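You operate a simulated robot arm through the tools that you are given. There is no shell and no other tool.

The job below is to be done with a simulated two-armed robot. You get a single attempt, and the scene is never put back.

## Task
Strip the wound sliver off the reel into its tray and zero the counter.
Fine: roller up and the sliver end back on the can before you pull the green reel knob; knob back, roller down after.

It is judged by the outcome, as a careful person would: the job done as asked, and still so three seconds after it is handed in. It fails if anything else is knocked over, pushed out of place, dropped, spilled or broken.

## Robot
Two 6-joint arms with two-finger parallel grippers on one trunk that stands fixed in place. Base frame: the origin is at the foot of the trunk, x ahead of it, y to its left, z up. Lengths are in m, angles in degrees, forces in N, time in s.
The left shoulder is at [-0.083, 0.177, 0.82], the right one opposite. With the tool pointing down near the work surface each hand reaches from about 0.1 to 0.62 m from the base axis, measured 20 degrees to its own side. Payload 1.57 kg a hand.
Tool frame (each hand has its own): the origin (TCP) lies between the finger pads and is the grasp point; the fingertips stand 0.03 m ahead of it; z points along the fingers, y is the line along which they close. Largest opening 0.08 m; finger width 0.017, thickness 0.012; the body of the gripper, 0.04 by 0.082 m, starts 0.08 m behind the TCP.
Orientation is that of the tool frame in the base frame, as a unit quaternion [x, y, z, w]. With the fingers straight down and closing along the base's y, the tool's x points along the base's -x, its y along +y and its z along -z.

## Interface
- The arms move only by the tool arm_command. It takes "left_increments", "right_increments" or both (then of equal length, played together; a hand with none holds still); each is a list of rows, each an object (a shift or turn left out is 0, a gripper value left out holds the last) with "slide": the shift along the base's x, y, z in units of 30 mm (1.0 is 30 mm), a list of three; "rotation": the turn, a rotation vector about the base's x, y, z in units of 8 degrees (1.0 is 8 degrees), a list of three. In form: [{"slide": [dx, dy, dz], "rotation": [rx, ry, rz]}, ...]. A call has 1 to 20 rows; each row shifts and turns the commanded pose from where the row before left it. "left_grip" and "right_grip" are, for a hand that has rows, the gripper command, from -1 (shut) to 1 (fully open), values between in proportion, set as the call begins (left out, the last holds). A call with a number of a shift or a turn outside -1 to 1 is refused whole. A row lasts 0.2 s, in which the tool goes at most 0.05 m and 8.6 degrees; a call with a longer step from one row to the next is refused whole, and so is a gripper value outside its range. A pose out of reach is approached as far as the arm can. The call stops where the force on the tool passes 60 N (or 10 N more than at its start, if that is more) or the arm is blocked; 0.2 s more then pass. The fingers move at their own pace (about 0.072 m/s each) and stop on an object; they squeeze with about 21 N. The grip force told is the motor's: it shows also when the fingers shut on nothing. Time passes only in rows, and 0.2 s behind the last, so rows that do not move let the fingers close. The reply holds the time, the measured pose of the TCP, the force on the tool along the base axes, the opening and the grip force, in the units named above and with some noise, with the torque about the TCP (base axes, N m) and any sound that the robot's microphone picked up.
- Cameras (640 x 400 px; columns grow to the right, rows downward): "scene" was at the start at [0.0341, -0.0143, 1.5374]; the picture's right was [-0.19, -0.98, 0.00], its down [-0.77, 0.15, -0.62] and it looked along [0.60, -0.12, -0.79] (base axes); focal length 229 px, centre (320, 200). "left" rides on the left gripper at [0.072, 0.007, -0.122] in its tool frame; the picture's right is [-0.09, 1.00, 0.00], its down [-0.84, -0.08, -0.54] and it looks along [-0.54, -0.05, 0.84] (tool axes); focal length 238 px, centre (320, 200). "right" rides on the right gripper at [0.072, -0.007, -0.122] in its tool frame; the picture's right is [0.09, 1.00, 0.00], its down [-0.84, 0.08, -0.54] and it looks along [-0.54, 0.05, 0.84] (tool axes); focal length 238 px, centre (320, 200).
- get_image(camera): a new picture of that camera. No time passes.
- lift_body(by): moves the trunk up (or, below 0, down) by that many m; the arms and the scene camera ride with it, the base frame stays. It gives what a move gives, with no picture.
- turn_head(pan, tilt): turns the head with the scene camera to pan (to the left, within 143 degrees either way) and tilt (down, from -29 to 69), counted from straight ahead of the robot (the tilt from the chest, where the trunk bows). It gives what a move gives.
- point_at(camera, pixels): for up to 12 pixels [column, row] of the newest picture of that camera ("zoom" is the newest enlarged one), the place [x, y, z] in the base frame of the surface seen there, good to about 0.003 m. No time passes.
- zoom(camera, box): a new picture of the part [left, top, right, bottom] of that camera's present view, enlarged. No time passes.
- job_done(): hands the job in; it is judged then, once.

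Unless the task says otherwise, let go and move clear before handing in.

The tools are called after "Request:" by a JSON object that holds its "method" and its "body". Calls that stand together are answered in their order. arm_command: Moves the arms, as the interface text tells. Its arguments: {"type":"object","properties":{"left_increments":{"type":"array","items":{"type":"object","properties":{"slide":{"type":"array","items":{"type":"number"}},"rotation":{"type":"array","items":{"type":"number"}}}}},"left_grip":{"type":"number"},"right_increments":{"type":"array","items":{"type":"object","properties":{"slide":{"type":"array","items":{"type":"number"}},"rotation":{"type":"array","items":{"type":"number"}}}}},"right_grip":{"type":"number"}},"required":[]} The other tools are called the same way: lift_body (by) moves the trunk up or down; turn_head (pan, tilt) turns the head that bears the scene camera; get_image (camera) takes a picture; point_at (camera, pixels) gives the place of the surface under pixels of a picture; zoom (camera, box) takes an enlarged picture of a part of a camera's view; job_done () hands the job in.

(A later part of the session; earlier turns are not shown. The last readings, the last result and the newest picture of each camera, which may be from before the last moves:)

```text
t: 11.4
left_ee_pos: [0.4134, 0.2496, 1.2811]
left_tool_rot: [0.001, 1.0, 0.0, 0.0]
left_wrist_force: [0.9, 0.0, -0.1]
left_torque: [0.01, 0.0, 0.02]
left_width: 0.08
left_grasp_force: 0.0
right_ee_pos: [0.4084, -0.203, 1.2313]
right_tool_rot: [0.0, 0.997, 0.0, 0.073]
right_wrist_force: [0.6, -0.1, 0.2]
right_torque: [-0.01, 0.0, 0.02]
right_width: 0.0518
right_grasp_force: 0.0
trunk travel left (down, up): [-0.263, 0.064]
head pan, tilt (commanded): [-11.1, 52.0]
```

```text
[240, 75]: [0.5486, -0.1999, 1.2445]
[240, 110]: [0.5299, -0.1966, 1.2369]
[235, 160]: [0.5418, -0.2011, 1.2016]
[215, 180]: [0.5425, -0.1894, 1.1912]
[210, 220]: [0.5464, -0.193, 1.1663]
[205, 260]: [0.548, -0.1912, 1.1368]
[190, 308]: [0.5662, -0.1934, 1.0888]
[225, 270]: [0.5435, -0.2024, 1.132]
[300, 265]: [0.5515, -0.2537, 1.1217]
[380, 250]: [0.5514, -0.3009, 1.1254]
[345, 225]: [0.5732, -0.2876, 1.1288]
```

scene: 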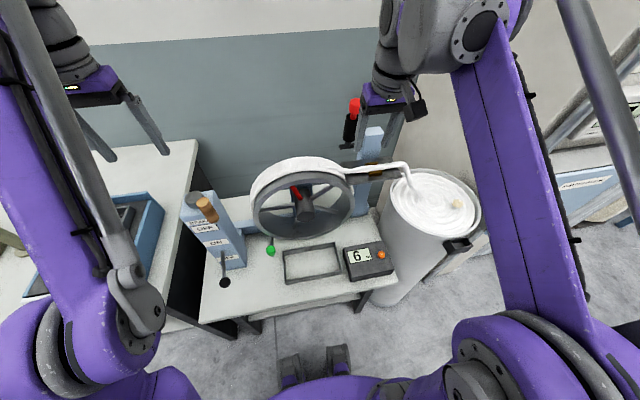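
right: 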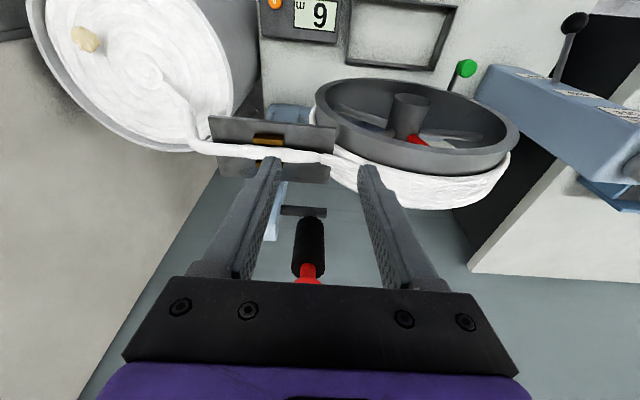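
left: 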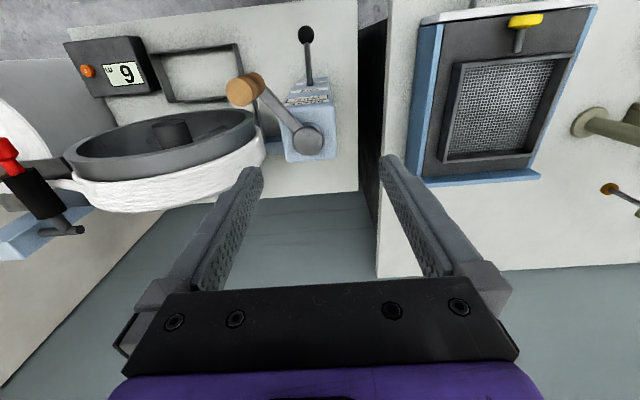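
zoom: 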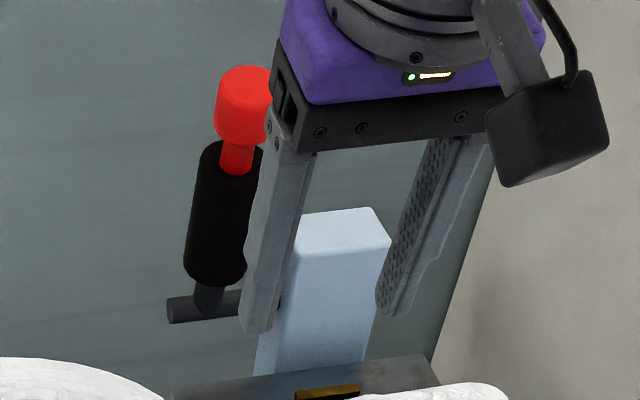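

The raised knob's front is at x=0.530, so I'll tilt the hand slightly back to clear it. First I'll turn the right hand 90° so it closes along x, off to the right of the roller.

Request:
{"method": "arm_command", "body": {"right_increments": [{"slide": [0, -0.3, 0], "rotation": [0, 0.52, 0]}, {"slide": [0, -0.3, 0], "rotation": [0, 0.52, 0]}, {"slide": [0, -0.3, 0], "rotation": [0, 0, 0.9375]}, {"slide": [0, -0.3, 0], "rotation": [0, 0, 0.9375]}, {"slide": [0, -0.3, 0], "rotation": [0, 0, 0.9375]}, {"slide": [0, -0.3, 0], "rotation": [0, 0, 0.9375]}, {"slide": [0, -0.3, 0], "rotation": [0, 0, 0.9375]}, {"slide": [0, -0.3, 0], "rotation": [0, 0, 0.9375]}, {"slide": [0, -0.3, 0], "rotation": [0, 0, 0.9375]}, {"slide": [0, -0.3, 0], "rotation": [0, 0, 0.9375]}, {"slide": [0, -0.3, 0], "rotation": [0, 0, 0.9375]}, {"slide": [0, 0, 0], "rotation": [0, 0, 0.9375]}, {"slide": [0, 0, 0], "rotation": [0, 0, 0.9375]}, {"slide": [0, 0, 0], "rotation": [0, 0, 0.9375]}], "right_grip": 0.1}}

Request:
{"method": "get_image", "body": {"camera": "right"}}

Request:
{"method": "get_image", "body": {"camera": "scene"}}

```text
t: 14.4
left_ee_pos: [0.4144, 0.2493, 1.2815]
left_tool_rot: [0.0, 1.0, 0.0, 0.0]
left_wrist_force: [0.4, -1.2, -0.1]
left_torque: [0.0, 0.01, 0.0]
left_width: 0.0799
left_grasp_force: 0.1
right_ee_pos: [0.4104, -0.3039, 1.2326]
right_tool_rot: [0.708, -0.706, 0.0, -0.001]
right_wrist_force: [-0.2, -0.8, 0.0]
right_torque: [0.0, -0.02, 0.01]
right_width: 0.0439
right_grasp_force: 0.0
trunk travel left (down, up): [-0.263, 0.064]
head pan, tilt (commanded): [-11.1, 52.0]
```

```text
taken
```

right: 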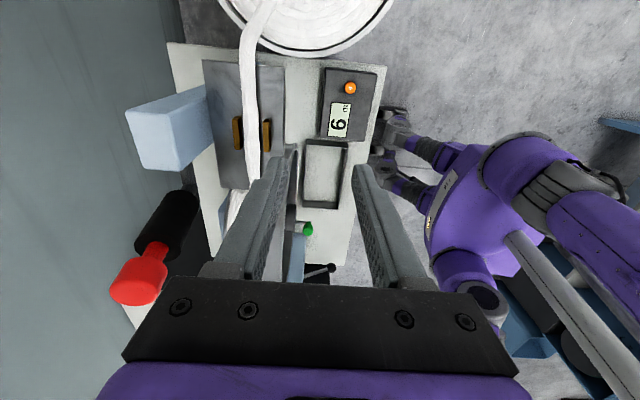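

```text
taken
```

scene: 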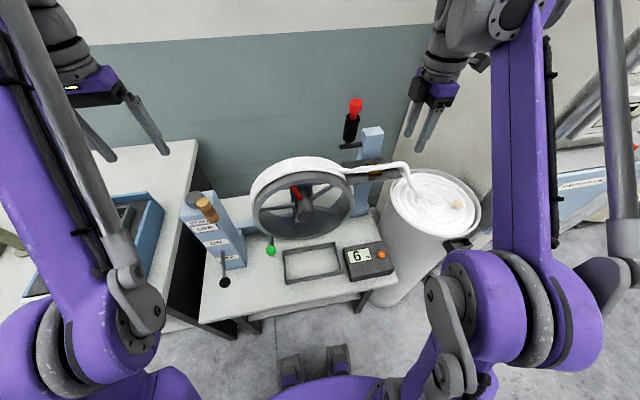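

The right hand now closes along x, and the camera shows the strand at (250,120) with brass guides at (238,130) and (265,130). I'll measure those before descending.

Request:
{"method": "zoom", "body": {"camera": "right", "box": [190, 50, 310, 220]}}

Request:
{"method": "point_at", "body": {"camera": "right", "pixels": [[238, 120], [238, 147], [266, 122], [266, 147], [252, 120], [252, 150], [253, 170], [252, 182], [252, 90], [254, 60], [215, 160], [275, 165]]}}

Request:
{"method": "zoom", "body": {"camera": "scene", "box": [325, 140, 435, 210]}}

Request:
{"method": "point_at", "body": {"camera": "zoom", "pixels": [[260, 192], [328, 183], [238, 140], [303, 132], [150, 178], [160, 180], [170, 175], [215, 170], [215, 155], [215, 180]]}}

```text
2.35 times, centred on (250, 135) of right
```

zoom: 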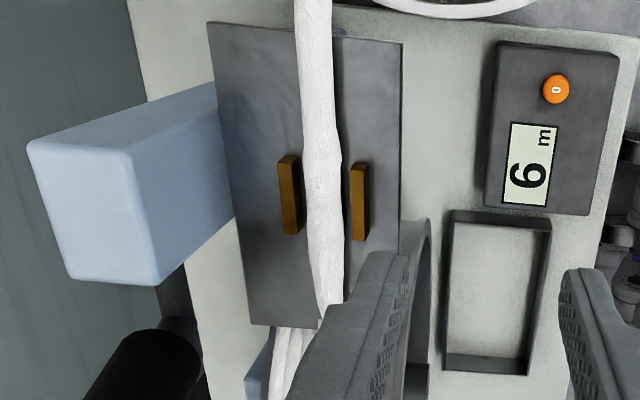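

```text
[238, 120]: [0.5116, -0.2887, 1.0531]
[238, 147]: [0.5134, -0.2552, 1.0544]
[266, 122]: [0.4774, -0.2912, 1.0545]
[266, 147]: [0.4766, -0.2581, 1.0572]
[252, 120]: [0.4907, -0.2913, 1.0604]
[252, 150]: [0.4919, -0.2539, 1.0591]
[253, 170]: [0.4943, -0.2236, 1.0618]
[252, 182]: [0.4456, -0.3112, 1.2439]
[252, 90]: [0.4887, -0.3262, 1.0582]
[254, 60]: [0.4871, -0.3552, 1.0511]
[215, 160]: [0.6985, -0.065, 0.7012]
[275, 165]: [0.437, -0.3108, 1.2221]
```

```text
5.71 times, centred on (380, 175) of scene
```

zoom: 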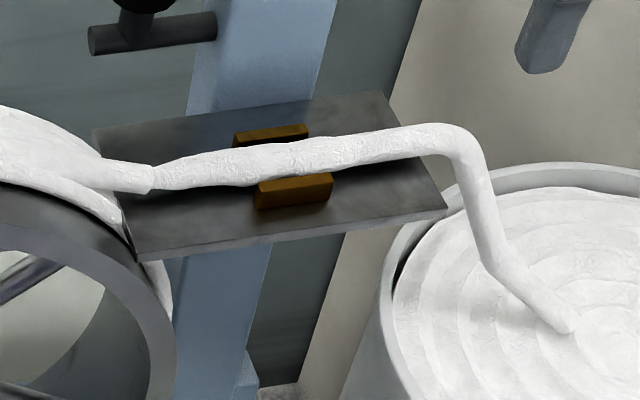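

```text
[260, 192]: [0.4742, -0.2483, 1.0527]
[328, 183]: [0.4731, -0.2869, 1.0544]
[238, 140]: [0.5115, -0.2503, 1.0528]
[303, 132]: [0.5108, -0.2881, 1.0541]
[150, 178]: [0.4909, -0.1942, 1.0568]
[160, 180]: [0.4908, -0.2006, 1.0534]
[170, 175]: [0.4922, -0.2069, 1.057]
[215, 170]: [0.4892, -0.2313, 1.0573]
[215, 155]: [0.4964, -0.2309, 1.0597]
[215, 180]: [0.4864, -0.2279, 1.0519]
```

The strand's top is at z≈1.060, x≈0.491, and the guides span y −0.250 to −0.289, so I'll pinch at y=−0.230 between tip and guides. Moving over and part-way down with a small backward tilt.

Request:
{"method": "arm_command", "body": {"right_increments": [{"slide": [0.85, 0, 0], "rotation": [0, -0.625, 0]}, {"slide": [0.85, 0, 0], "rotation": [0, -0.625, 0]}, {"slide": [0.85, 0, 0]}, {"slide": [0, 0.82, 0]}, {"slide": [0, 0.82, 0]}, {"slide": [0, 0.82, 0]}, {"slide": [0, 0, -0.7]}, {"slide": [0, 0, -0.7]}, {"slide": [0, 0, -0.7]}, {"slide": [0, 0, -0.7]}, {"slide": [0, 0, -0.7]}]}}

Request:
{"method": "get_image", "body": {"camera": "right"}}

Request:
{"method": "zoom", "body": {"camera": "scene", "box": [310, 80, 450, 210]}}

```text
t: 16.8
left_ee_pos: [0.4144, 0.2494, 1.2819]
left_tool_rot: [0.001, 1.0, 0.0, -0.001]
left_wrist_force: [0.3, -0.1, 0.3]
left_torque: [-0.04, -0.01, -0.01]
left_width: 0.0801
left_grasp_force: 0.1
right_ee_pos: [0.4851, -0.2291, 1.1281]
right_tool_rot: [0.705, -0.704, 0.062, -0.062]
right_wrist_force: [-0.1, 1.5, -0.1]
right_torque: [0.02, 0.01, 0.03]
right_width: 0.0441
right_grasp_force: 0.0
trunk travel left (down, up): [-0.263, 0.064]
head pan, tilt (commanded): [-11.1, 52.0]
```

```text
taken
```

right: 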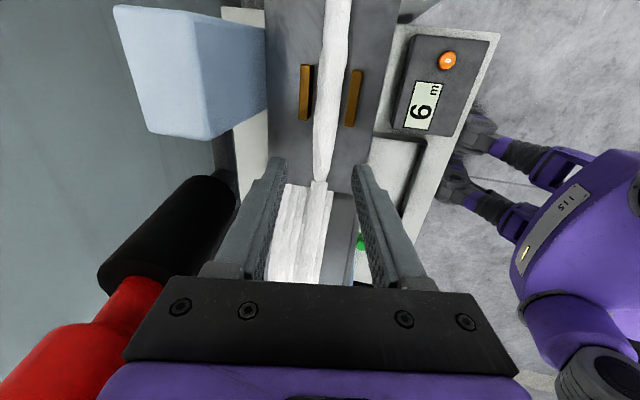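

```text
3.08 times, centred on (380, 145) of scene
```

zoom: 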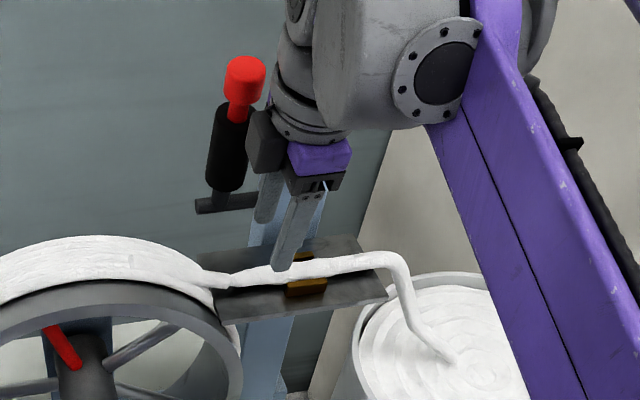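

The fingers straddle the strand's end at image (315,185), and the guides (305,95),(353,100) are ahead of them. I'll check the clearance of the gripper's dark block to the roller before the last descent.

Request:
{"method": "point_at", "body": {"camera": "zoom", "pixels": [[265, 130], [255, 160], [320, 160], [318, 180], [245, 75], [232, 140], [300, 190], [285, 260], [262, 200], [290, 100]]}}

Request:
{"method": "zoom", "body": {"camera": "right", "box": [220, 40, 420, 300]}}

Request:
{"method": "point_at", "body": {"camera": "right", "pixels": [[318, 170], [318, 183], [320, 150], [308, 90], [354, 90], [305, 115], [350, 120], [300, 230], [290, 160], [340, 160]]}}

```text
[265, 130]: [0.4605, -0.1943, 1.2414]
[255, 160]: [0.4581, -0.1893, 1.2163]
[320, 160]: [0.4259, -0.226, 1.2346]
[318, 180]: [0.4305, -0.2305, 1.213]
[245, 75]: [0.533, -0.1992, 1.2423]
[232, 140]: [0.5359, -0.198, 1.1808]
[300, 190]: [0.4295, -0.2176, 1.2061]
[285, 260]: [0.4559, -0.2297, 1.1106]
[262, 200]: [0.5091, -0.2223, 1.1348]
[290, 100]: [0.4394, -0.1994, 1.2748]
```

```text
1.54 times, centred on (320, 170) of right
```

zoom: 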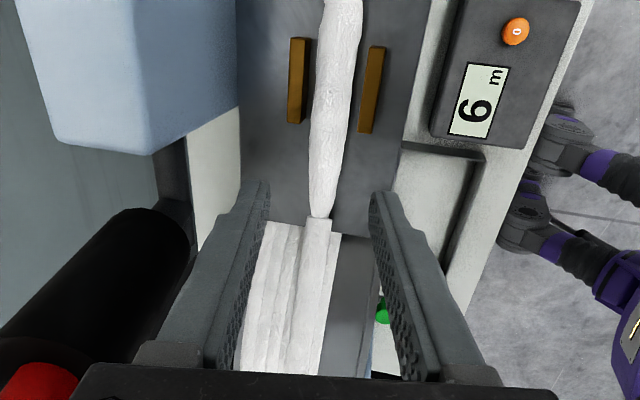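

```text
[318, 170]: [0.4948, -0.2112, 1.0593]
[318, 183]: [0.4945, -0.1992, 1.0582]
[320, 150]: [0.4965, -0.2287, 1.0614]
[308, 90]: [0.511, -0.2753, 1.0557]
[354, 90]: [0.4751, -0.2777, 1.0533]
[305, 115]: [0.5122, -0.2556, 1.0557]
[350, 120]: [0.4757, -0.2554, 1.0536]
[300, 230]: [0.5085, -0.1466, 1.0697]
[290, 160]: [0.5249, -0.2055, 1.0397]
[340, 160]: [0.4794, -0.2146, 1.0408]
```

The strand sits centred between the fingers and everything clears the roller. I'll descend to z≈1.080, which keeps the tips just above the plate.

Request:
{"method": "arm_command", "body": {"right_increments": [{"slide": [0.07, 0, -0.6]}, {"slide": [0, 0, -0.6]}, {"slide": [0, 0, -0.4]}]}}

Request:
{"method": "get_image", "body": {"camera": "right"}}

```text
t: 17.6
left_ee_pos: [0.4142, 0.2497, 1.2825]
left_tool_rot: [0.0, 1.0, -0.001, 0.001]
left_wrist_force: [0.3, -0.4, 0.1]
left_torque: [-0.02, 0.01, -0.01]
left_width: 0.0798
left_grasp_force: 0.0
right_ee_pos: [0.4873, -0.2304, 1.0794]
right_tool_rot: [-0.704, 0.704, -0.062, 0.062]
right_wrist_force: [-0.4, -0.6, 0.5]
right_torque: [0.02, -0.02, 0.0]
right_width: 0.0438
right_grasp_force: 0.1
trunk travel left (down, up): [-0.263, 0.064]
head pan, tilt (commanded): [-11.1, 52.0]
```

```text
taken
```

right: 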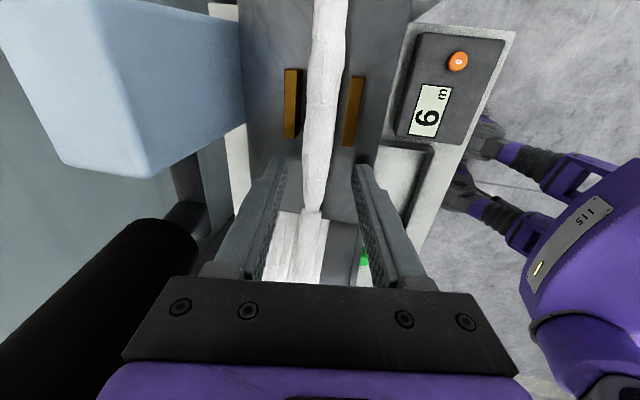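

No contact, and the strand at (318,185) is between the pads. I'll close the fingers on it.

Request:
{"method": "arm_command", "body": {"right_increments": [{"slide": [0, 0, 0]}, {"slide": [0, 0, 0]}, {"slide": [0, 0, 0]}], "right_grip": -1}}

Request:
{"method": "get_image", "body": {"camera": "right"}}

Request:
{"method": "zoom", "body": {"camera": "scene", "box": [310, 100, 450, 220]}}

```text
t: 18.4
left_ee_pos: [0.414, 0.2496, 1.2802]
left_tool_rot: [0.0, 1.0, 0.0, 0.0]
left_wrist_force: [0.1, 1.0, 0.6]
left_torque: [0.02, -0.02, 0.0]
left_width: 0.08
left_grasp_force: 0.1
right_ee_pos: [0.4869, -0.2305, 1.0809]
right_tool_rot: [0.705, -0.704, 0.062, -0.062]
right_wrist_force: [0.1, 0.4, 0.8]
right_torque: [-0.11, 0.02, 0.08]
right_width: 0.0223
right_grasp_force: 21.1
trunk travel left (down, up): [-0.263, 0.064]
head pan, tilt (commanded): [-11.1, 52.0]
```

```text
taken
```

right: 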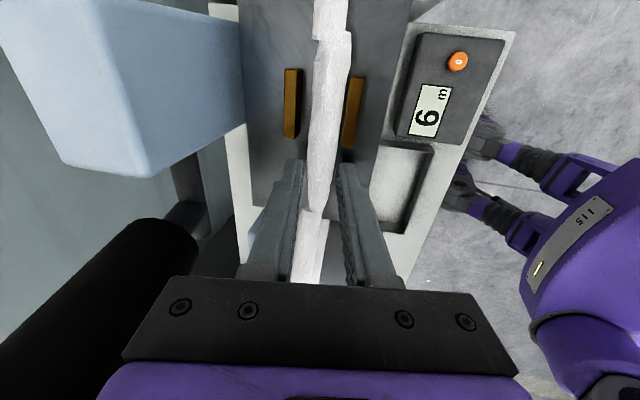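

```text
3.33 times, centred on (380, 160) of scene
```

zoom: 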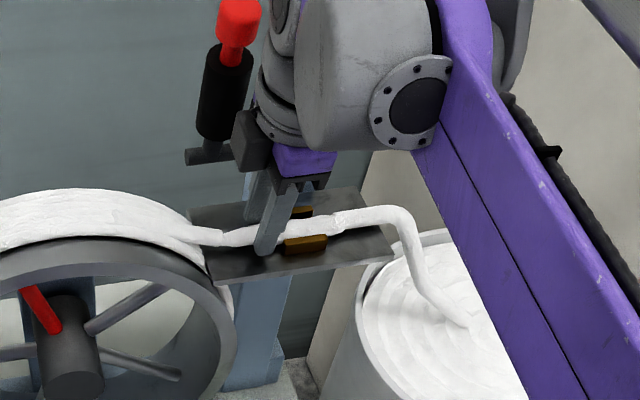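

The strand is gripped at 22 mm with 21 N, and a joint now shows just beyond the guides at zoom (340,222). I'll lift it slowly straight out of the guides and look.

Request:
{"method": "arm_command", "body": {"right_increments": [{"slide": [0, 0, 0.4]}, {"slide": [0, 0, 0.5]}, {"slide": [0, 0, 0.5]}]}}

Request:
{"method": "get_image", "body": {"camera": "right"}}

Request:
{"method": "zoom", "body": {"camera": "scene", "box": [310, 100, 450, 220]}}

```text
t: 19.2
left_ee_pos: [0.4122, 0.2476, 1.28]
left_tool_rot: [0.0, 1.0, 0.0, 0.0]
left_wrist_force: [-0.2, -1.1, -0.5]
left_torque: [0.01, 0.02, 0.02]
left_width: 0.0802
left_grasp_force: 0.0
right_ee_pos: [0.4868, -0.2295, 1.1219]
right_tool_rot: [-0.704, 0.705, -0.062, 0.062]
right_wrist_force: [-0.1, 0.3, -0.9]
right_torque: [0.0, 0.02, 0.0]
right_width: 0.0216
right_grasp_force: 21.3
trunk travel left (down, up): [-0.263, 0.064]
head pan, tilt (commanded): [-11.1, 52.0]
```

```text
taken
```

right: 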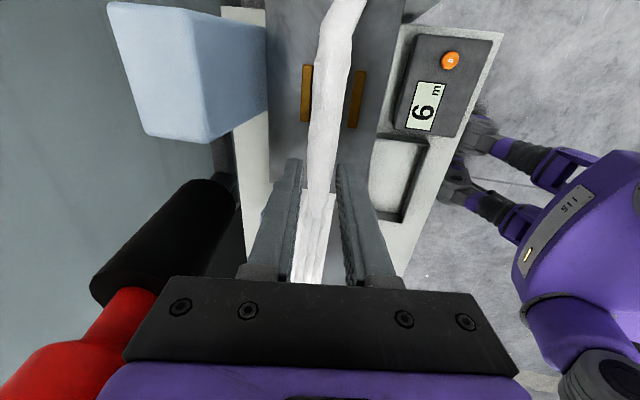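

```text
3.33 times, centred on (380, 160) of scene
```

zoom: 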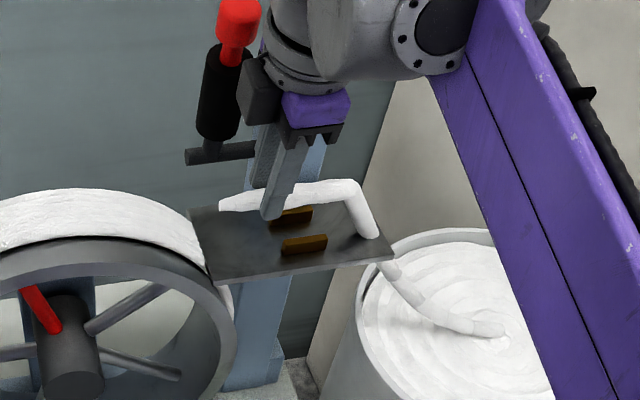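

The strand is a linked chain: the end piece is in my fingers, lifted free of the guides, and the rest drapes into the can. I'll carry it over to the can, letting it fold in.

Request:
{"method": "arm_command", "body": {"right_increments": [{"slide": [0, -0.6, 0.2]}, {"slide": [0, -0.7, 0.2]}, {"slide": [0, -0.7, 0]}, {"slide": [0, -0.7, 0]}, {"slide": [0, -0.7, 0]}, {"slide": [0, -0.7, 0]}]}}

Request:
{"method": "get_image", "body": {"camera": "right"}}

Request:
{"method": "zoom", "body": {"camera": "scene", "box": [310, 100, 500, 250]}}

```text
t: 20.6
left_ee_pos: [0.414, 0.2492, 1.281]
left_tool_rot: [0.0, 1.0, 0.0, 0.0]
left_wrist_force: [-0.2, -0.8, 0.2]
left_torque: [0.04, 0.02, 0.0]
left_width: 0.08
left_grasp_force: 0.1
right_ee_pos: [0.4862, -0.3531, 1.1338]
right_tool_rot: [-0.704, 0.705, -0.062, 0.062]
right_wrist_force: [0.2, -0.8, 0.3]
right_torque: [-0.01, 0.01, 0.0]
right_width: 0.0217
right_grasp_force: 20.9
trunk travel left (down, up): [-0.263, 0.064]
head pan, tilt (commanded): [-11.1, 52.0]
```

```text
taken
```

right: 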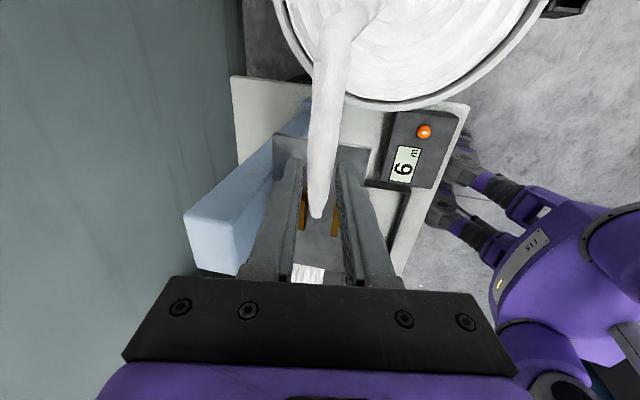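

```text
2.67 times, centred on (405, 175) of scene
```

zoom: 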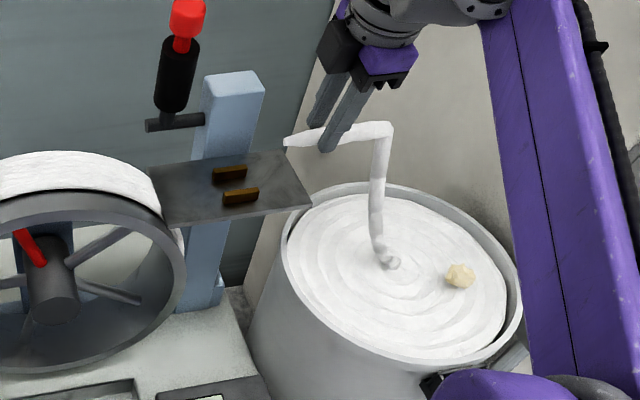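

The end piece hangs from the fingers with the chain draping to the can's middle at zoom (390,262). I'll move further over the can and lower.

Request:
{"method": "arm_command", "body": {"right_increments": [{"slide": [0, -0.9, -0.3]}, {"slide": [0, -0.9, -0.5]}, {"slide": [0, -0.9, -0.7]}, {"slide": [0, -0.8, -0.8]}, {"slide": [0, 0, -0.9]}, {"slide": [0, 0, -0.9]}]}}

Request:
{"method": "get_image", "body": {"camera": "right"}}

Request:
{"method": "zoom", "body": {"camera": "scene", "box": [350, 110, 510, 250]}}

```text
t: 22.0
left_ee_pos: [0.4139, 0.2477, 1.282]
left_tool_rot: [0.001, 1.0, -0.001, 0.0]
left_wrist_force: [-0.3, -0.2, 0.6]
left_torque: [0.01, -0.03, -0.02]
left_width: 0.0799
left_grasp_force: 0.1
right_ee_pos: [0.4883, -0.4588, 1.009]
right_tool_rot: [-0.704, 0.705, -0.061, 0.063]
right_wrist_force: [-1.3, 0.8, -0.2]
right_torque: [0.01, 0.01, -0.02]
right_width: 0.0212
right_grasp_force: 21.1
trunk travel left (down, up): [-0.263, 0.064]
head pan, tilt (commanded): [-11.1, 52.0]
```

```text
taken
```

right: 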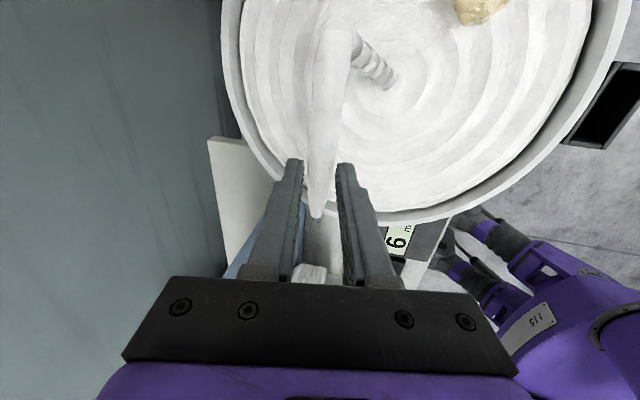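

```text
2.86 times, centred on (430, 180) of scene
```

zoom: 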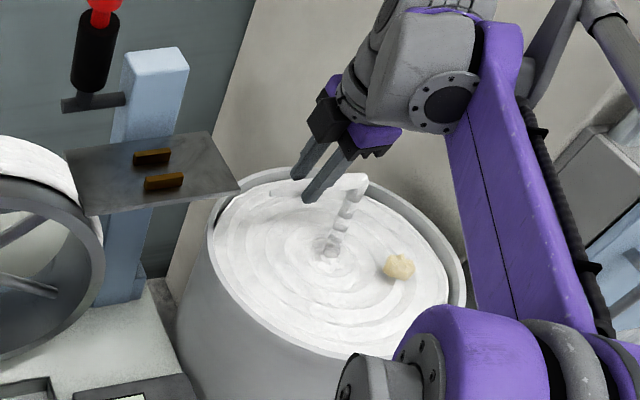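

The end piece is above the can. I'll measure its tip, far corner and the lump so I can set it down well inside the rim.

Request:
{"method": "point_at", "body": {"camera": "right", "pixels": [[318, 212], [320, 150], [328, 80], [330, 45], [370, 60], [390, 80], [480, 8], [300, 165], [260, 140], [410, 215]]}}

Request:
{"method": "zoom", "body": {"camera": "right", "box": [220, 0, 440, 230]}}

```text
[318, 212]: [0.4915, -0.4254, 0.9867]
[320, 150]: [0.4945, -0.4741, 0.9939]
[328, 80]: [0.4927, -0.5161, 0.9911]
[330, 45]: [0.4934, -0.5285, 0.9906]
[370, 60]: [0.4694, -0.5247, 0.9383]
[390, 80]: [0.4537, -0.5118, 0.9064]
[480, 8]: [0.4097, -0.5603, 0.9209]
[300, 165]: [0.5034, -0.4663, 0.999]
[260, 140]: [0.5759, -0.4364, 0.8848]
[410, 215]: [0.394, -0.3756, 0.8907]
```

```text
1.74 times, centred on (330, 115) of right
```

zoom: 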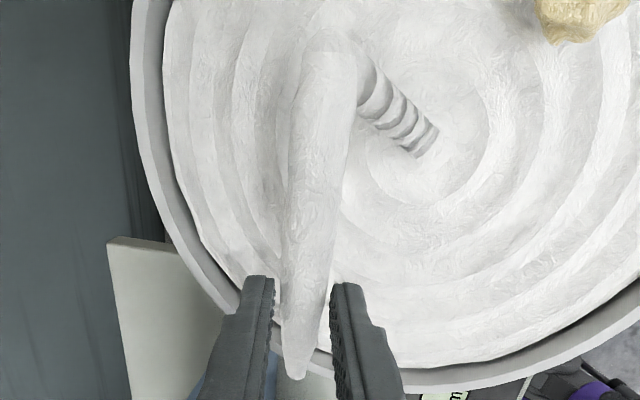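

The end piece spans y −0.425 to −0.53 with its bottom near z 0.973. I'll shift 3 cm further in and lower about 8 cm so it lies on the sliver.

Request:
{"method": "arm_command", "body": {"right_increments": [{"slide": [0, -0.5, -0.5]}, {"slide": [0, -0.5, -0.6]}, {"slide": [0, 0, -0.6]}, {"slide": [0, 0, -0.5]}, {"slide": [0, 0, -0.4]}]}}

Request:
{"method": "get_image", "body": {"camera": "right"}}

Request:
{"method": "zoom", "body": {"camera": "scene", "box": [350, 110, 510, 250]}}

```text
t: 23.2
left_ee_pos: [0.4137, 0.249, 1.2812]
left_tool_rot: [0.001, 1.0, 0.0, -0.001]
left_wrist_force: [0.7, -0.2, 0.0]
left_torque: [-0.02, 0.01, 0.01]
left_width: 0.0801
left_grasp_force: 0.1
right_ee_pos: [0.4893, -0.4862, 0.9326]
right_tool_rot: [0.704, -0.704, 0.062, -0.062]
right_wrist_force: [0.2, -1.5, 3.5]
right_torque: [-0.15, 0.01, 0.02]
right_width: 0.0211
right_grasp_force: 20.9
trunk travel left (down, up): [-0.263, 0.064]
head pan, tilt (commanded): [-11.1, 52.0]
```

```text
taken
```

right: 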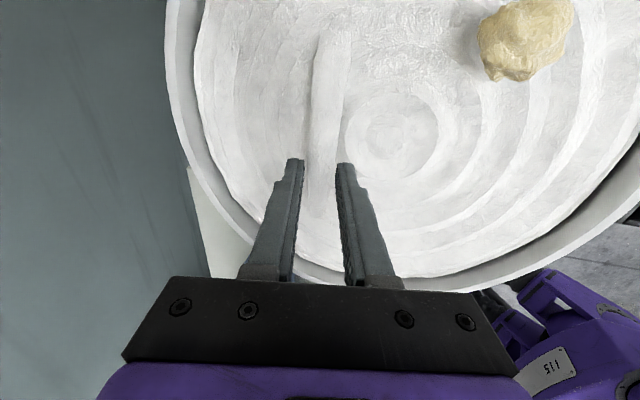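

```text
2.86 times, centred on (430, 180) of scene
```

zoom: 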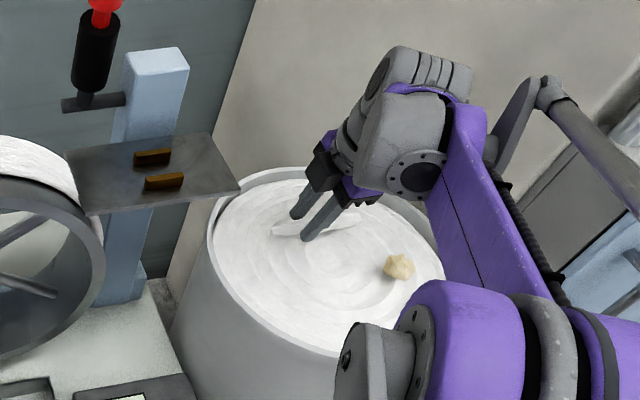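

A light contact of 3.5 N shows the end is resting on the sliver in the can. I'll open the fingers and let it settle.

Request:
{"method": "arm_command", "body": {"right_increments": [{"slide": [0, 0, 0]}, {"slide": [0, 0, 0]}], "right_grip": 0.2}}

Request:
{"method": "get_image", "body": {"camera": "right"}}

```text
t: 23.8
left_ee_pos: [0.4137, 0.2491, 1.2808]
left_tool_rot: [0.0, 1.0, 0.0, 0.0]
left_wrist_force: [-0.2, -1.0, 0.5]
left_torque: [0.01, 0.0, 0.02]
left_width: 0.0801
left_grasp_force: 0.1
right_ee_pos: [0.4886, -0.4875, 0.9329]
right_tool_rot: [0.704, -0.704, 0.061, -0.063]
right_wrist_force: [0.4, 0.8, 0.8]
right_torque: [0.03, -0.02, 0.02]
right_width: 0.0479
right_grasp_force: 0.2
trunk travel left (down, up): [-0.263, 0.064]
head pan, tilt (commanded): [-11.1, 52.0]
```

```text
taken
```

right: 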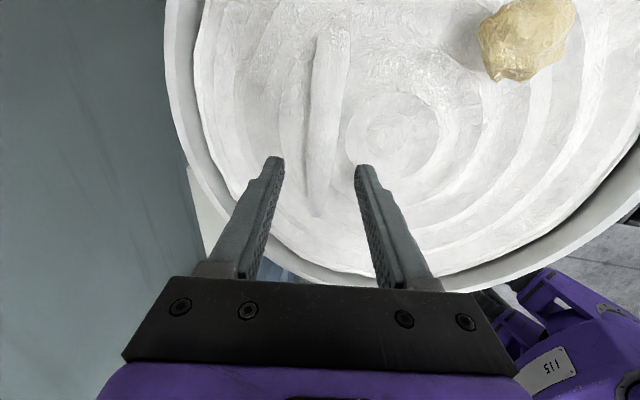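

The end lies on the sliver at image (325,130), well inside the rim. I'll raise the hand straight off it.

Request:
{"method": "arm_command", "body": {"right_increments": [{"slide": [-0.09, 0, 0.5]}, {"slide": [-0.17, 0, 1]}, {"slide": [-0.17, 0, 1]}, {"slide": [-0.17, 0, 1]}, {"slide": [-0.17, 0, 1]}, {"slide": [-0.17, 0, 1]}, {"slide": [-0.17, 0, 1]}]}}

Request:
{"method": "get_image", "body": {"camera": "right"}}

Request:
{"method": "get_image", "body": {"camera": "scene"}}

```text
t: 25.4
left_ee_pos: [0.4135, 0.2488, 1.2807]
left_tool_rot: [0.0, 1.0, 0.0, 0.0]
left_wrist_force: [-0.3, 0.0, 0.1]
left_torque: [0.01, 0.0, -0.02]
left_width: 0.0802
left_grasp_force: 0.1
right_ee_pos: [0.454, -0.4859, 1.1272]
right_tool_rot: [0.705, -0.704, 0.062, -0.062]
right_wrist_force: [-0.3, 0.2, 0.4]
right_torque: [0.02, -0.03, -0.02]
right_width: 0.0481
right_grasp_force: 0.1
trunk travel left (down, up): [-0.263, 0.064]
head pan, tilt (commanded): [-11.1, 52.0]
```

```text
taken
```

right: 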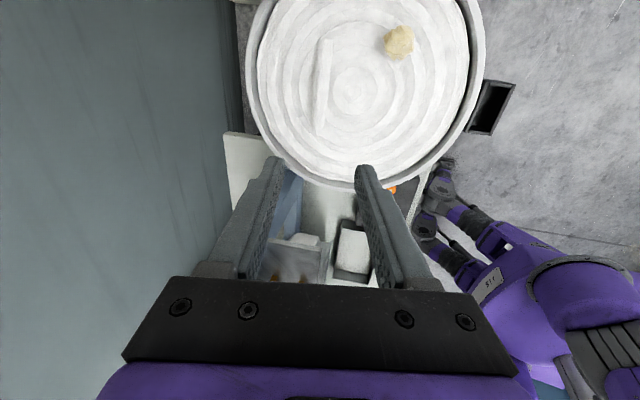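

```text
taken
```

scene: 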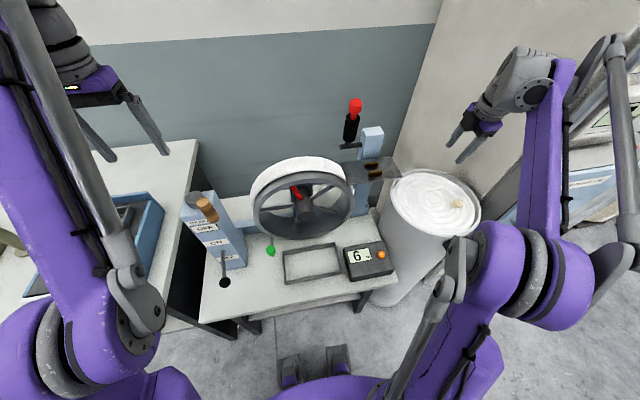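

The roller is up and the strand end lies on the can. Next is the green knob, so I'll bring the left hand back, over and down in front of it, tilted 45°, for a close look.

Request:
{"method": "arm_command", "body": {"left_increments": [{"slide": [-1, -0.4, 0]}, {"slide": [-1, -0.5, 0]}, {"slide": [-1, -0.5, 0]}, {"slide": [-1, -0.5, 0]}, {"slide": [-1, -0.5, 0]}, {"slide": [-1, -0.6, 0]}, {"slide": [0, -0.9, -0.6]}, {"slide": [0, -0.9, -0.8]}, {"slide": [0, -0.8, -1], "rotation": [0, -0.9375, 0]}, {"slide": [0, 0, -1], "rotation": [0, -0.9375, 0]}, {"slide": [0, 0, -1], "rotation": [0, -0.9375, 0]}, {"slide": [0, 0, -1], "rotation": [0, -0.9375, 0]}, {"slide": [0, 0, -1], "rotation": [0, -0.9375, 0]}, {"slide": [0, 0, -1], "rotation": [0, -0.9375, 0]}, {"slide": [0, 0, -1]}], "left_grip": 0.3}}

Request:
{"method": "get_image", "body": {"camera": "left"}}

Request:
{"method": "get_image", "body": {"camera": "scene"}}

```text
t: 28.6
left_ee_pos: [0.2377, 0.0753, 1.0297]
left_tool_rot: [0.0, 0.924, 0.0, 0.384]
left_wrist_force: [0.1, 0.1, -0.5]
left_torque: [0.0, -0.03, -0.03]
left_width: 0.052
left_grasp_force: 0.1
left hand out of reach, approached as far as the arm can: row 14
right_ee_pos: [0.4542, -0.4877, 1.1266]
right_tool_rot: [0.705, -0.704, 0.062, -0.061]
right_wrist_force: [1.1, 0.4, 0.2]
right_torque: [-0.04, 0.03, -0.04]
right_width: 0.0481
right_grasp_force: 0.2
trunk travel left (down, up): [-0.263, 0.064]
head pan, tilt (commanded): [-11.1, 52.0]
```

```text
taken
```

left: 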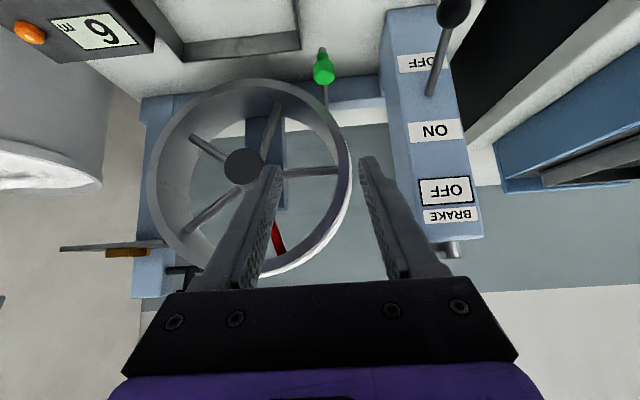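

```text
taken
```

scene: 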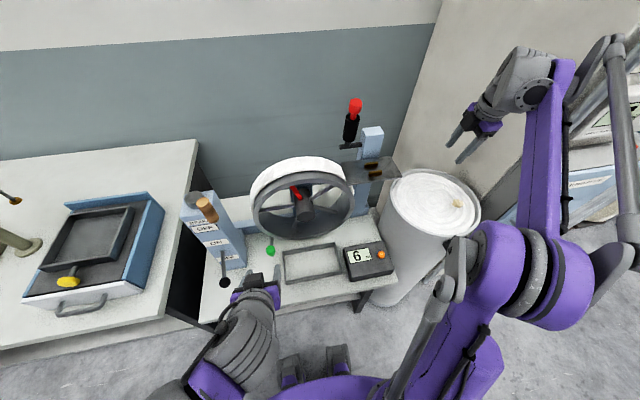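

The left camera now shows the green knob at (324,68) with its rod running back to (326,100). I'll zoom in on it and on the reel to understand the pull direction.

Request:
{"method": "zoom", "body": {"camera": "left", "box": [270, 20, 390, 130]}}

Request:
{"method": "point_at", "body": {"camera": "left", "pixels": [[324, 72], [320, 55], [325, 85], [326, 95], [326, 104], [313, 70], [335, 70], [245, 165], [230, 100], [350, 170], [250, 95], [340, 60]]}}

Request:
{"method": "zoom", "body": {"camera": "left", "box": [120, 60, 380, 290]}}

Request:
{"method": "zoom", "body": {"camera": "scene", "box": [240, 140, 360, 290]}}

```text
3.64 times, centred on (330, 75) of left
```

zoom: 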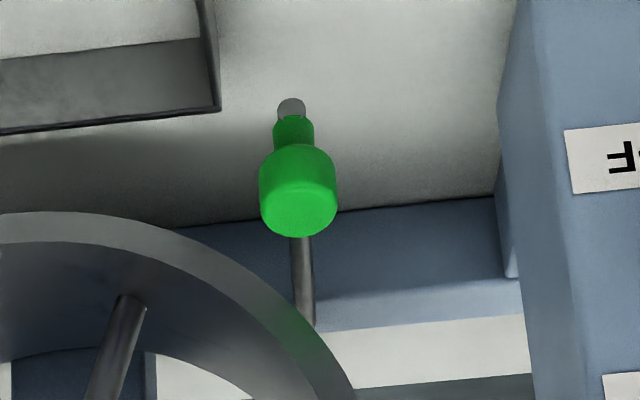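

```text
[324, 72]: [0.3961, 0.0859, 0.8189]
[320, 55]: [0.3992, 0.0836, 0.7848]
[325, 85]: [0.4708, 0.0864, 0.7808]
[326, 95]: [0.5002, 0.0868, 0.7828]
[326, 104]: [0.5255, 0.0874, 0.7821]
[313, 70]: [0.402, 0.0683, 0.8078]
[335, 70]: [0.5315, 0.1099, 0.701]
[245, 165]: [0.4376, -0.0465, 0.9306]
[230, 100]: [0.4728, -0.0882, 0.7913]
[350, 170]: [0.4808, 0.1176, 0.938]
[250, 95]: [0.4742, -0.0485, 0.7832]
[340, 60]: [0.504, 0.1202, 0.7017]
```

```text
1.74 times, centred on (250, 175) of left
```

zoom: 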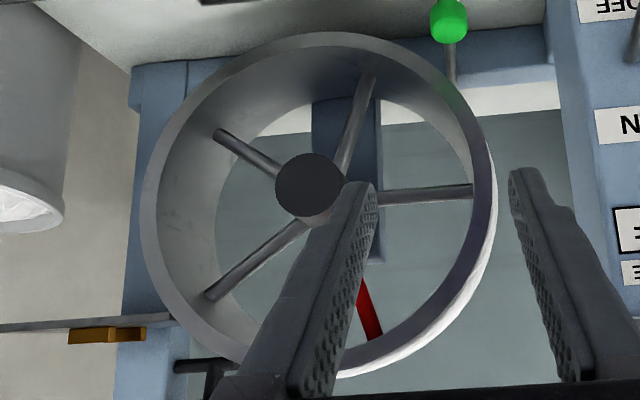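

```text
2.67 times, centred on (300, 215) of scene
```

zoom: 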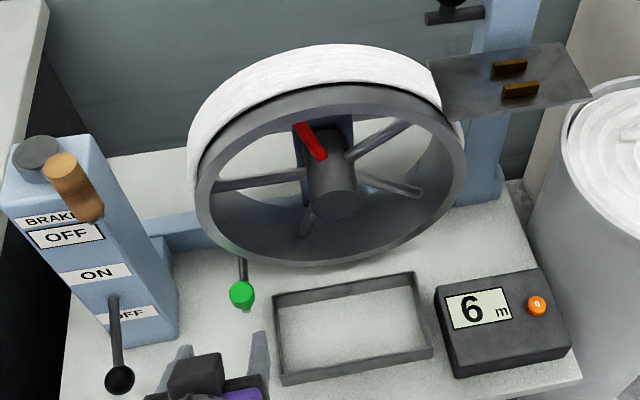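

The green knob is an upright mushroom cap (top z≈0.82, neck below) on a horizontal rod along x at z≈0.78, so "pull" means sliding it toward me (−x). I'll bring the left hand to just above and in front of it at a 30° tilt.

Request:
{"method": "arm_command", "body": {"left_increments": [{"slide": [0.8, 0.04, -0.5], "rotation": [0, 0.9375, 0]}, {"slide": [0.8, 0.04, -0.8], "rotation": [0, 0.9375, 0]}, {"slide": [0.8, 0.04, -1]}, {"slide": [0.8, 0.04, -1]}, {"slide": [0.8, 0, -1]}]}}

Request:
{"method": "get_image", "body": {"camera": "left"}}

Request:
{"method": "zoom", "body": {"camera": "scene", "box": [180, 160, 380, 310]}}

```text
t: 29.8
left_ee_pos: [0.3571, 0.0812, 0.9013]
left_tool_rot: [0.0, 0.966, -0.001, 0.259]
left_wrist_force: [0.0, 0.5, 0.1]
left_torque: [0.03, 0.0, 0.02]
left_width: 0.0519
left_grasp_force: 0.0
right_ee_pos: [0.4556, -0.4874, 1.127]
right_tool_rot: [0.705, -0.704, 0.062, -0.062]
right_wrist_force: [-0.1, -0.5, -0.1]
right_torque: [-0.02, 0.04, 0.01]
right_width: 0.048
right_grasp_force: 0.1
trunk travel left (down, up): [-0.263, 0.064]
head pan, tilt (commanded): [-11.1, 52.0]
```

```text
taken
```

left: 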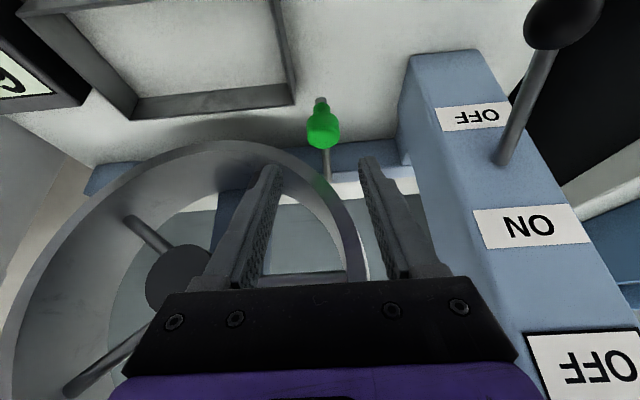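

```text
2.67 times, centred on (280, 235) of scene
```

zoom: 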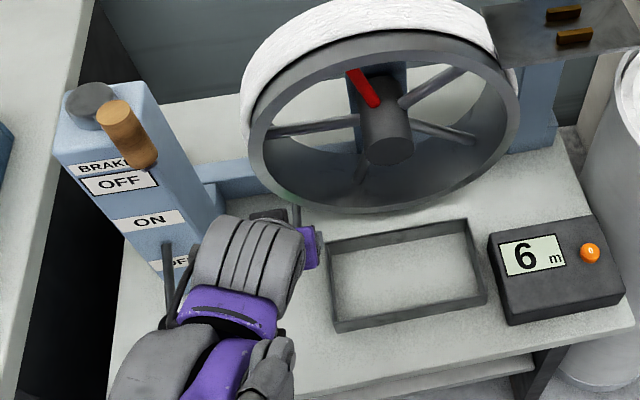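

The knob at left-image (323,128) is lined up between the fingers. The wrist appears close to the drive lever at zoom (172,270), so I'll check that clearance before going lower.

Request:
{"method": "point_at", "body": {"camera": "zoom", "pixels": [[172, 260], [170, 290], [170, 320], [200, 260], [190, 300], [175, 335], [140, 355], [215, 225], [230, 290], [120, 390], [150, 390], [240, 250]]}}

Request:
{"method": "point_at", "body": {"camera": "left", "pixels": [[323, 135], [310, 130], [337, 130], [322, 147], [321, 108], [321, 99], [326, 160], [327, 175], [560, 20], [505, 150], [340, 210], [150, 110]]}}

```text
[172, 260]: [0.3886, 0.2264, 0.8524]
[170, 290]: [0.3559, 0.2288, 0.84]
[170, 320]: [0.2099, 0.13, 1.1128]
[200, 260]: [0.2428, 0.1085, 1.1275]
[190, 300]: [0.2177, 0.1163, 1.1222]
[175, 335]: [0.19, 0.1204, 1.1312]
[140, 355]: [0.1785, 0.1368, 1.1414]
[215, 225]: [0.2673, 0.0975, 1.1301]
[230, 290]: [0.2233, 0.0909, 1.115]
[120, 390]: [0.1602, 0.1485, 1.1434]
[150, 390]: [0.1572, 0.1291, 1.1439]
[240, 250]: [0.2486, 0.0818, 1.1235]
```

```text
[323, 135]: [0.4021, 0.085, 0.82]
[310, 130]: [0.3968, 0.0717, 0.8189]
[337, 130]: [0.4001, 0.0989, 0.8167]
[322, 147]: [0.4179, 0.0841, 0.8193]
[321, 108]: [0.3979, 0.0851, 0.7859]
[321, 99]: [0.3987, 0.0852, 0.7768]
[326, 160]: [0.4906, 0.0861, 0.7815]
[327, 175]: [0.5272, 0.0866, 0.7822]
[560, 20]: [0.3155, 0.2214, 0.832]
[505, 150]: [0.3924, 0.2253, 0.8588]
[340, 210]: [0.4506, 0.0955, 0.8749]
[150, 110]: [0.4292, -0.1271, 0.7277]
```

The wrist stays well above and beside the drive lever, so it's clear. The cap is centred at about (0.408, 0.085) with its top at z 0.82; I'll go down onto it.

Request:
{"method": "arm_command", "body": {"left_increments": [{"slide": [0.39, 0.03, -0.775]}, {"slide": [0.39, 0.03, -0.775]}, {"slide": [0.39, 0.03, -0.775]}, {"slide": [0.39, 0.03, -0.775]}]}}

Request:
{"method": "get_image", "body": {"camera": "left"}}

Request:
{"method": "zoom", "body": {"camera": "scene", "box": [180, 160, 380, 310]}}

```text
t: 30.8
left_ee_pos: [0.4036, 0.085, 0.8088]
left_tool_rot: [-0.001, 0.966, 0.0, 0.259]
left_wrist_force: [0.1, -0.7, 0.3]
left_torque: [-0.02, -0.02, -0.04]
left_width: 0.0518
left_grasp_force: 0.1
right_ee_pos: [0.4551, -0.4883, 1.1257]
right_tool_rot: [0.705, -0.704, 0.061, -0.062]
right_wrist_force: [-0.3, -0.7, 0.4]
right_torque: [0.0, 0.0, 0.02]
right_width: 0.0479
right_grasp_force: 0.1
trunk travel left (down, up): [-0.263, 0.064]
head pan, tilt (commanded): [-11.1, 52.0]
```

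```text
taken
```

left: 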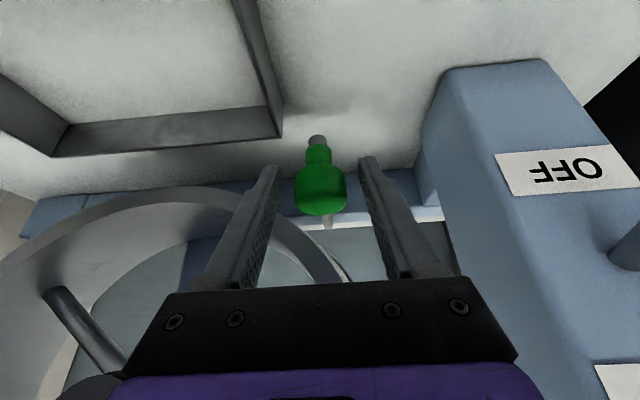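

```text
2.67 times, centred on (280, 235) of scene
```

zoom: 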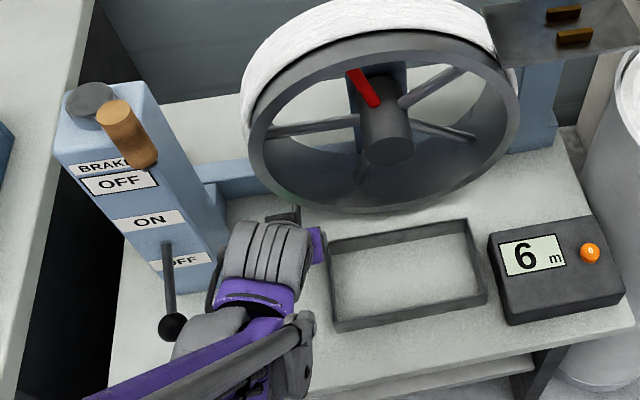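

The cap at left-image (320,190) is between the pads. I'll check how near the forearm is to the lever ball at zoom (172,325) before closing and pulling.

Request:
{"method": "point_at", "body": {"camera": "zoom", "pixels": [[172, 325], [190, 340], [185, 355], [200, 325], [215, 290], [150, 375], [110, 390], [230, 340], [295, 350], [300, 370], [210, 265]]}}

Request:
{"method": "arm_command", "body": {"left_increments": [{"slide": [0, 0, 0]}, {"slide": [0, 0, 0]}, {"slide": [0, 0, 0]}], "left_grip": -1}}

Request:
{"method": "get_image", "body": {"camera": "left"}}

```text
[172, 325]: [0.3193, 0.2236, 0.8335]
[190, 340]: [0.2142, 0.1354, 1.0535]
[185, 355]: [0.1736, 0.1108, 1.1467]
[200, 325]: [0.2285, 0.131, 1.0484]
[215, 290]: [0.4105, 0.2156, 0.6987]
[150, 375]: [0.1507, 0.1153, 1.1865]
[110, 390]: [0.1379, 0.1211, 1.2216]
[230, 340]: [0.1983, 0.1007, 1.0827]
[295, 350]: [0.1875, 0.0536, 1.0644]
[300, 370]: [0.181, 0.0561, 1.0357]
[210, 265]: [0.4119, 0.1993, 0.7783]
```

```text
t: 31.6
left_ee_pos: [0.4035, 0.0847, 0.8096]
left_tool_rot: [-0.001, 0.966, 0.001, 0.259]
left_wrist_force: [-4.1, -0.3, -6.1]
left_torque: [-0.03, -0.65, -0.09]
left_width: 0.0321
left_grasp_force: 40.4
right_ee_pos: [0.4537, -0.4871, 1.1264]
right_tool_rot: [0.704, -0.704, 0.063, -0.062]
right_wrist_force: [-0.3, 0.4, -0.9]
right_torque: [-0.01, -0.01, 0.01]
right_width: 0.048
right_grasp_force: 0.0
trunk travel left (down, up): [-0.263, 0.064]
head pan, tilt (commanded): [-11.1, 52.0]
```

```text
taken
```

left: 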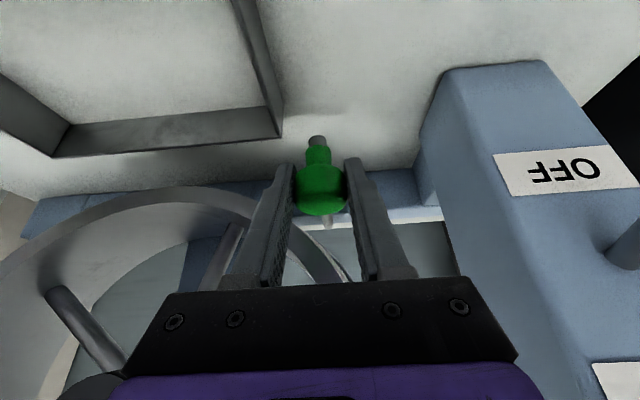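

The knob is firmly held at 32 mm, the roller is up and the end is on the can. I'll pull straight toward −x by about 2 cm and read the force.

Request:
{"method": "arm_command", "body": {"left_increments": [{"slide": [-0.25, 0, 0]}, {"slide": [-0.25, 0, 0]}, {"slide": [-0.25, 0, 0]}]}}

Request:
{"method": "get_image", "body": {"camera": "left"}}

Request:
{"method": "zoom", "body": {"camera": "scene", "box": [180, 130, 400, 310]}}

```text
t: 32.4
left_ee_pos: [0.3813, 0.0857, 0.8096]
left_tool_rot: [0.0, 0.966, 0.0, 0.258]
left_wrist_force: [1.3, -3.4, -23.5]
left_torque: [-0.17, -0.37, -0.21]
left_width: 0.0318
left_grasp_force: 40.6
right_ee_pos: [0.4551, -0.4863, 1.1265]
right_tool_rot: [-0.704, 0.705, -0.062, 0.062]
right_wrist_force: [0.0, 0.0, 0.1]
right_torque: [0.0, 0.02, -0.04]
right_width: 0.0479
right_grasp_force: 0.1
trunk travel left (down, up): [-0.263, 0.064]
head pan, tilt (commanded): [-11.1, 52.0]
```

```text
taken
```

left: 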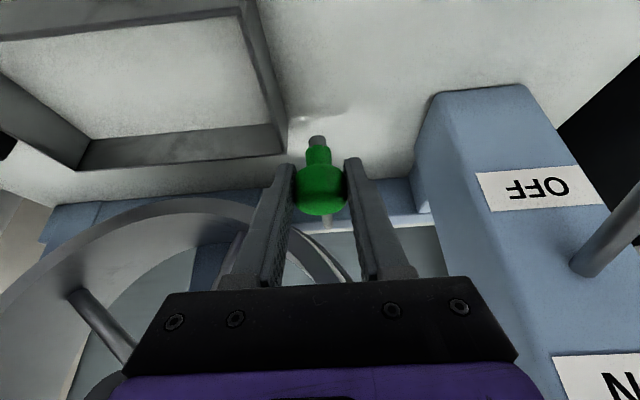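

```text
2.22 times, centred on (290, 220) of scene
```

zoom: 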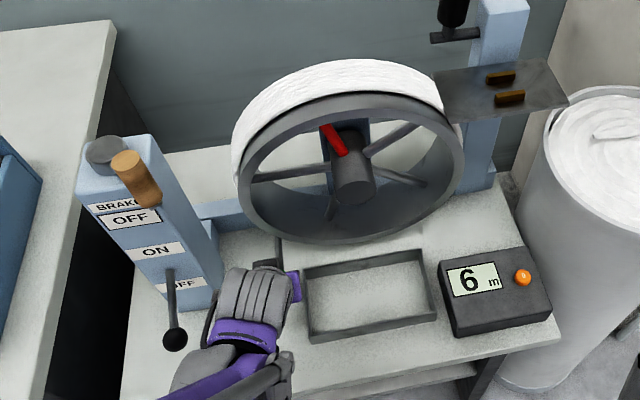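

The knob slid about 22 mm with almost no x force, but there is −23 N in z, so I'm holding it slightly too high. I'll ease down 2 mm and look at the rod.

Request:
{"method": "arm_command", "body": {"left_increments": [{"slide": [0, 0, -0.07]}, {"slide": [0, 0, 0]}]}}

Request:
{"method": "zoom", "body": {"camera": "left", "box": [240, 100, 400, 250]}}

Request:
{"method": "point_at", "body": {"camera": "left", "pixels": [[318, 141], [318, 155], [320, 180], [322, 205], [326, 222], [70, 180], [150, 210], [150, 150]]}}

```text
t: 33.0
left_ee_pos: [0.3822, 0.0853, 0.8089]
left_tool_rot: [0.0, 0.965, 0.0, 0.262]
left_wrist_force: [1.0, 3.4, 30.2]
left_torque: [-0.29, -0.13, 0.03]
left_width: 0.0316
left_grasp_force: 40.1
right_ee_pos: [0.4531, -0.4871, 1.1279]
right_tool_rot: [0.705, -0.704, 0.063, -0.063]
right_wrist_force: [0.2, -0.9, -0.3]
right_torque: [-0.02, -0.01, 0.0]
right_width: 0.0478
right_grasp_force: 0.1
trunk travel left (down, up): [-0.263, 0.064]
head pan, tilt (commanded): [-11.1, 52.0]
```

```text
2.67 times, centred on (320, 175) of left
```

zoom: 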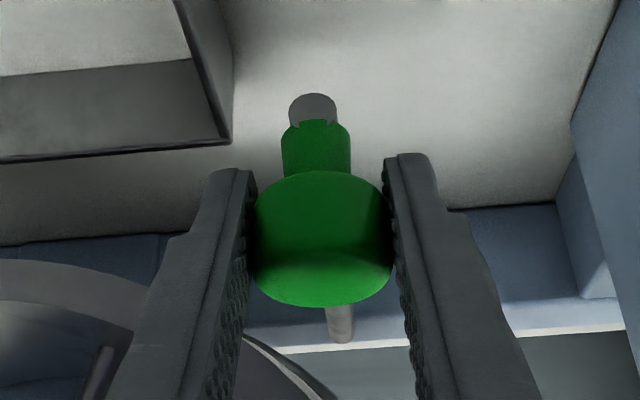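

```text
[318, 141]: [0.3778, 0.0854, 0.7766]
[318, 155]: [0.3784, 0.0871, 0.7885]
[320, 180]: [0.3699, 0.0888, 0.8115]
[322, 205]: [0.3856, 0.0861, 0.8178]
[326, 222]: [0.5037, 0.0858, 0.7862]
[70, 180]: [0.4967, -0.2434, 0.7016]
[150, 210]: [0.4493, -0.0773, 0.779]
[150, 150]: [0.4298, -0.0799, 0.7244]
```

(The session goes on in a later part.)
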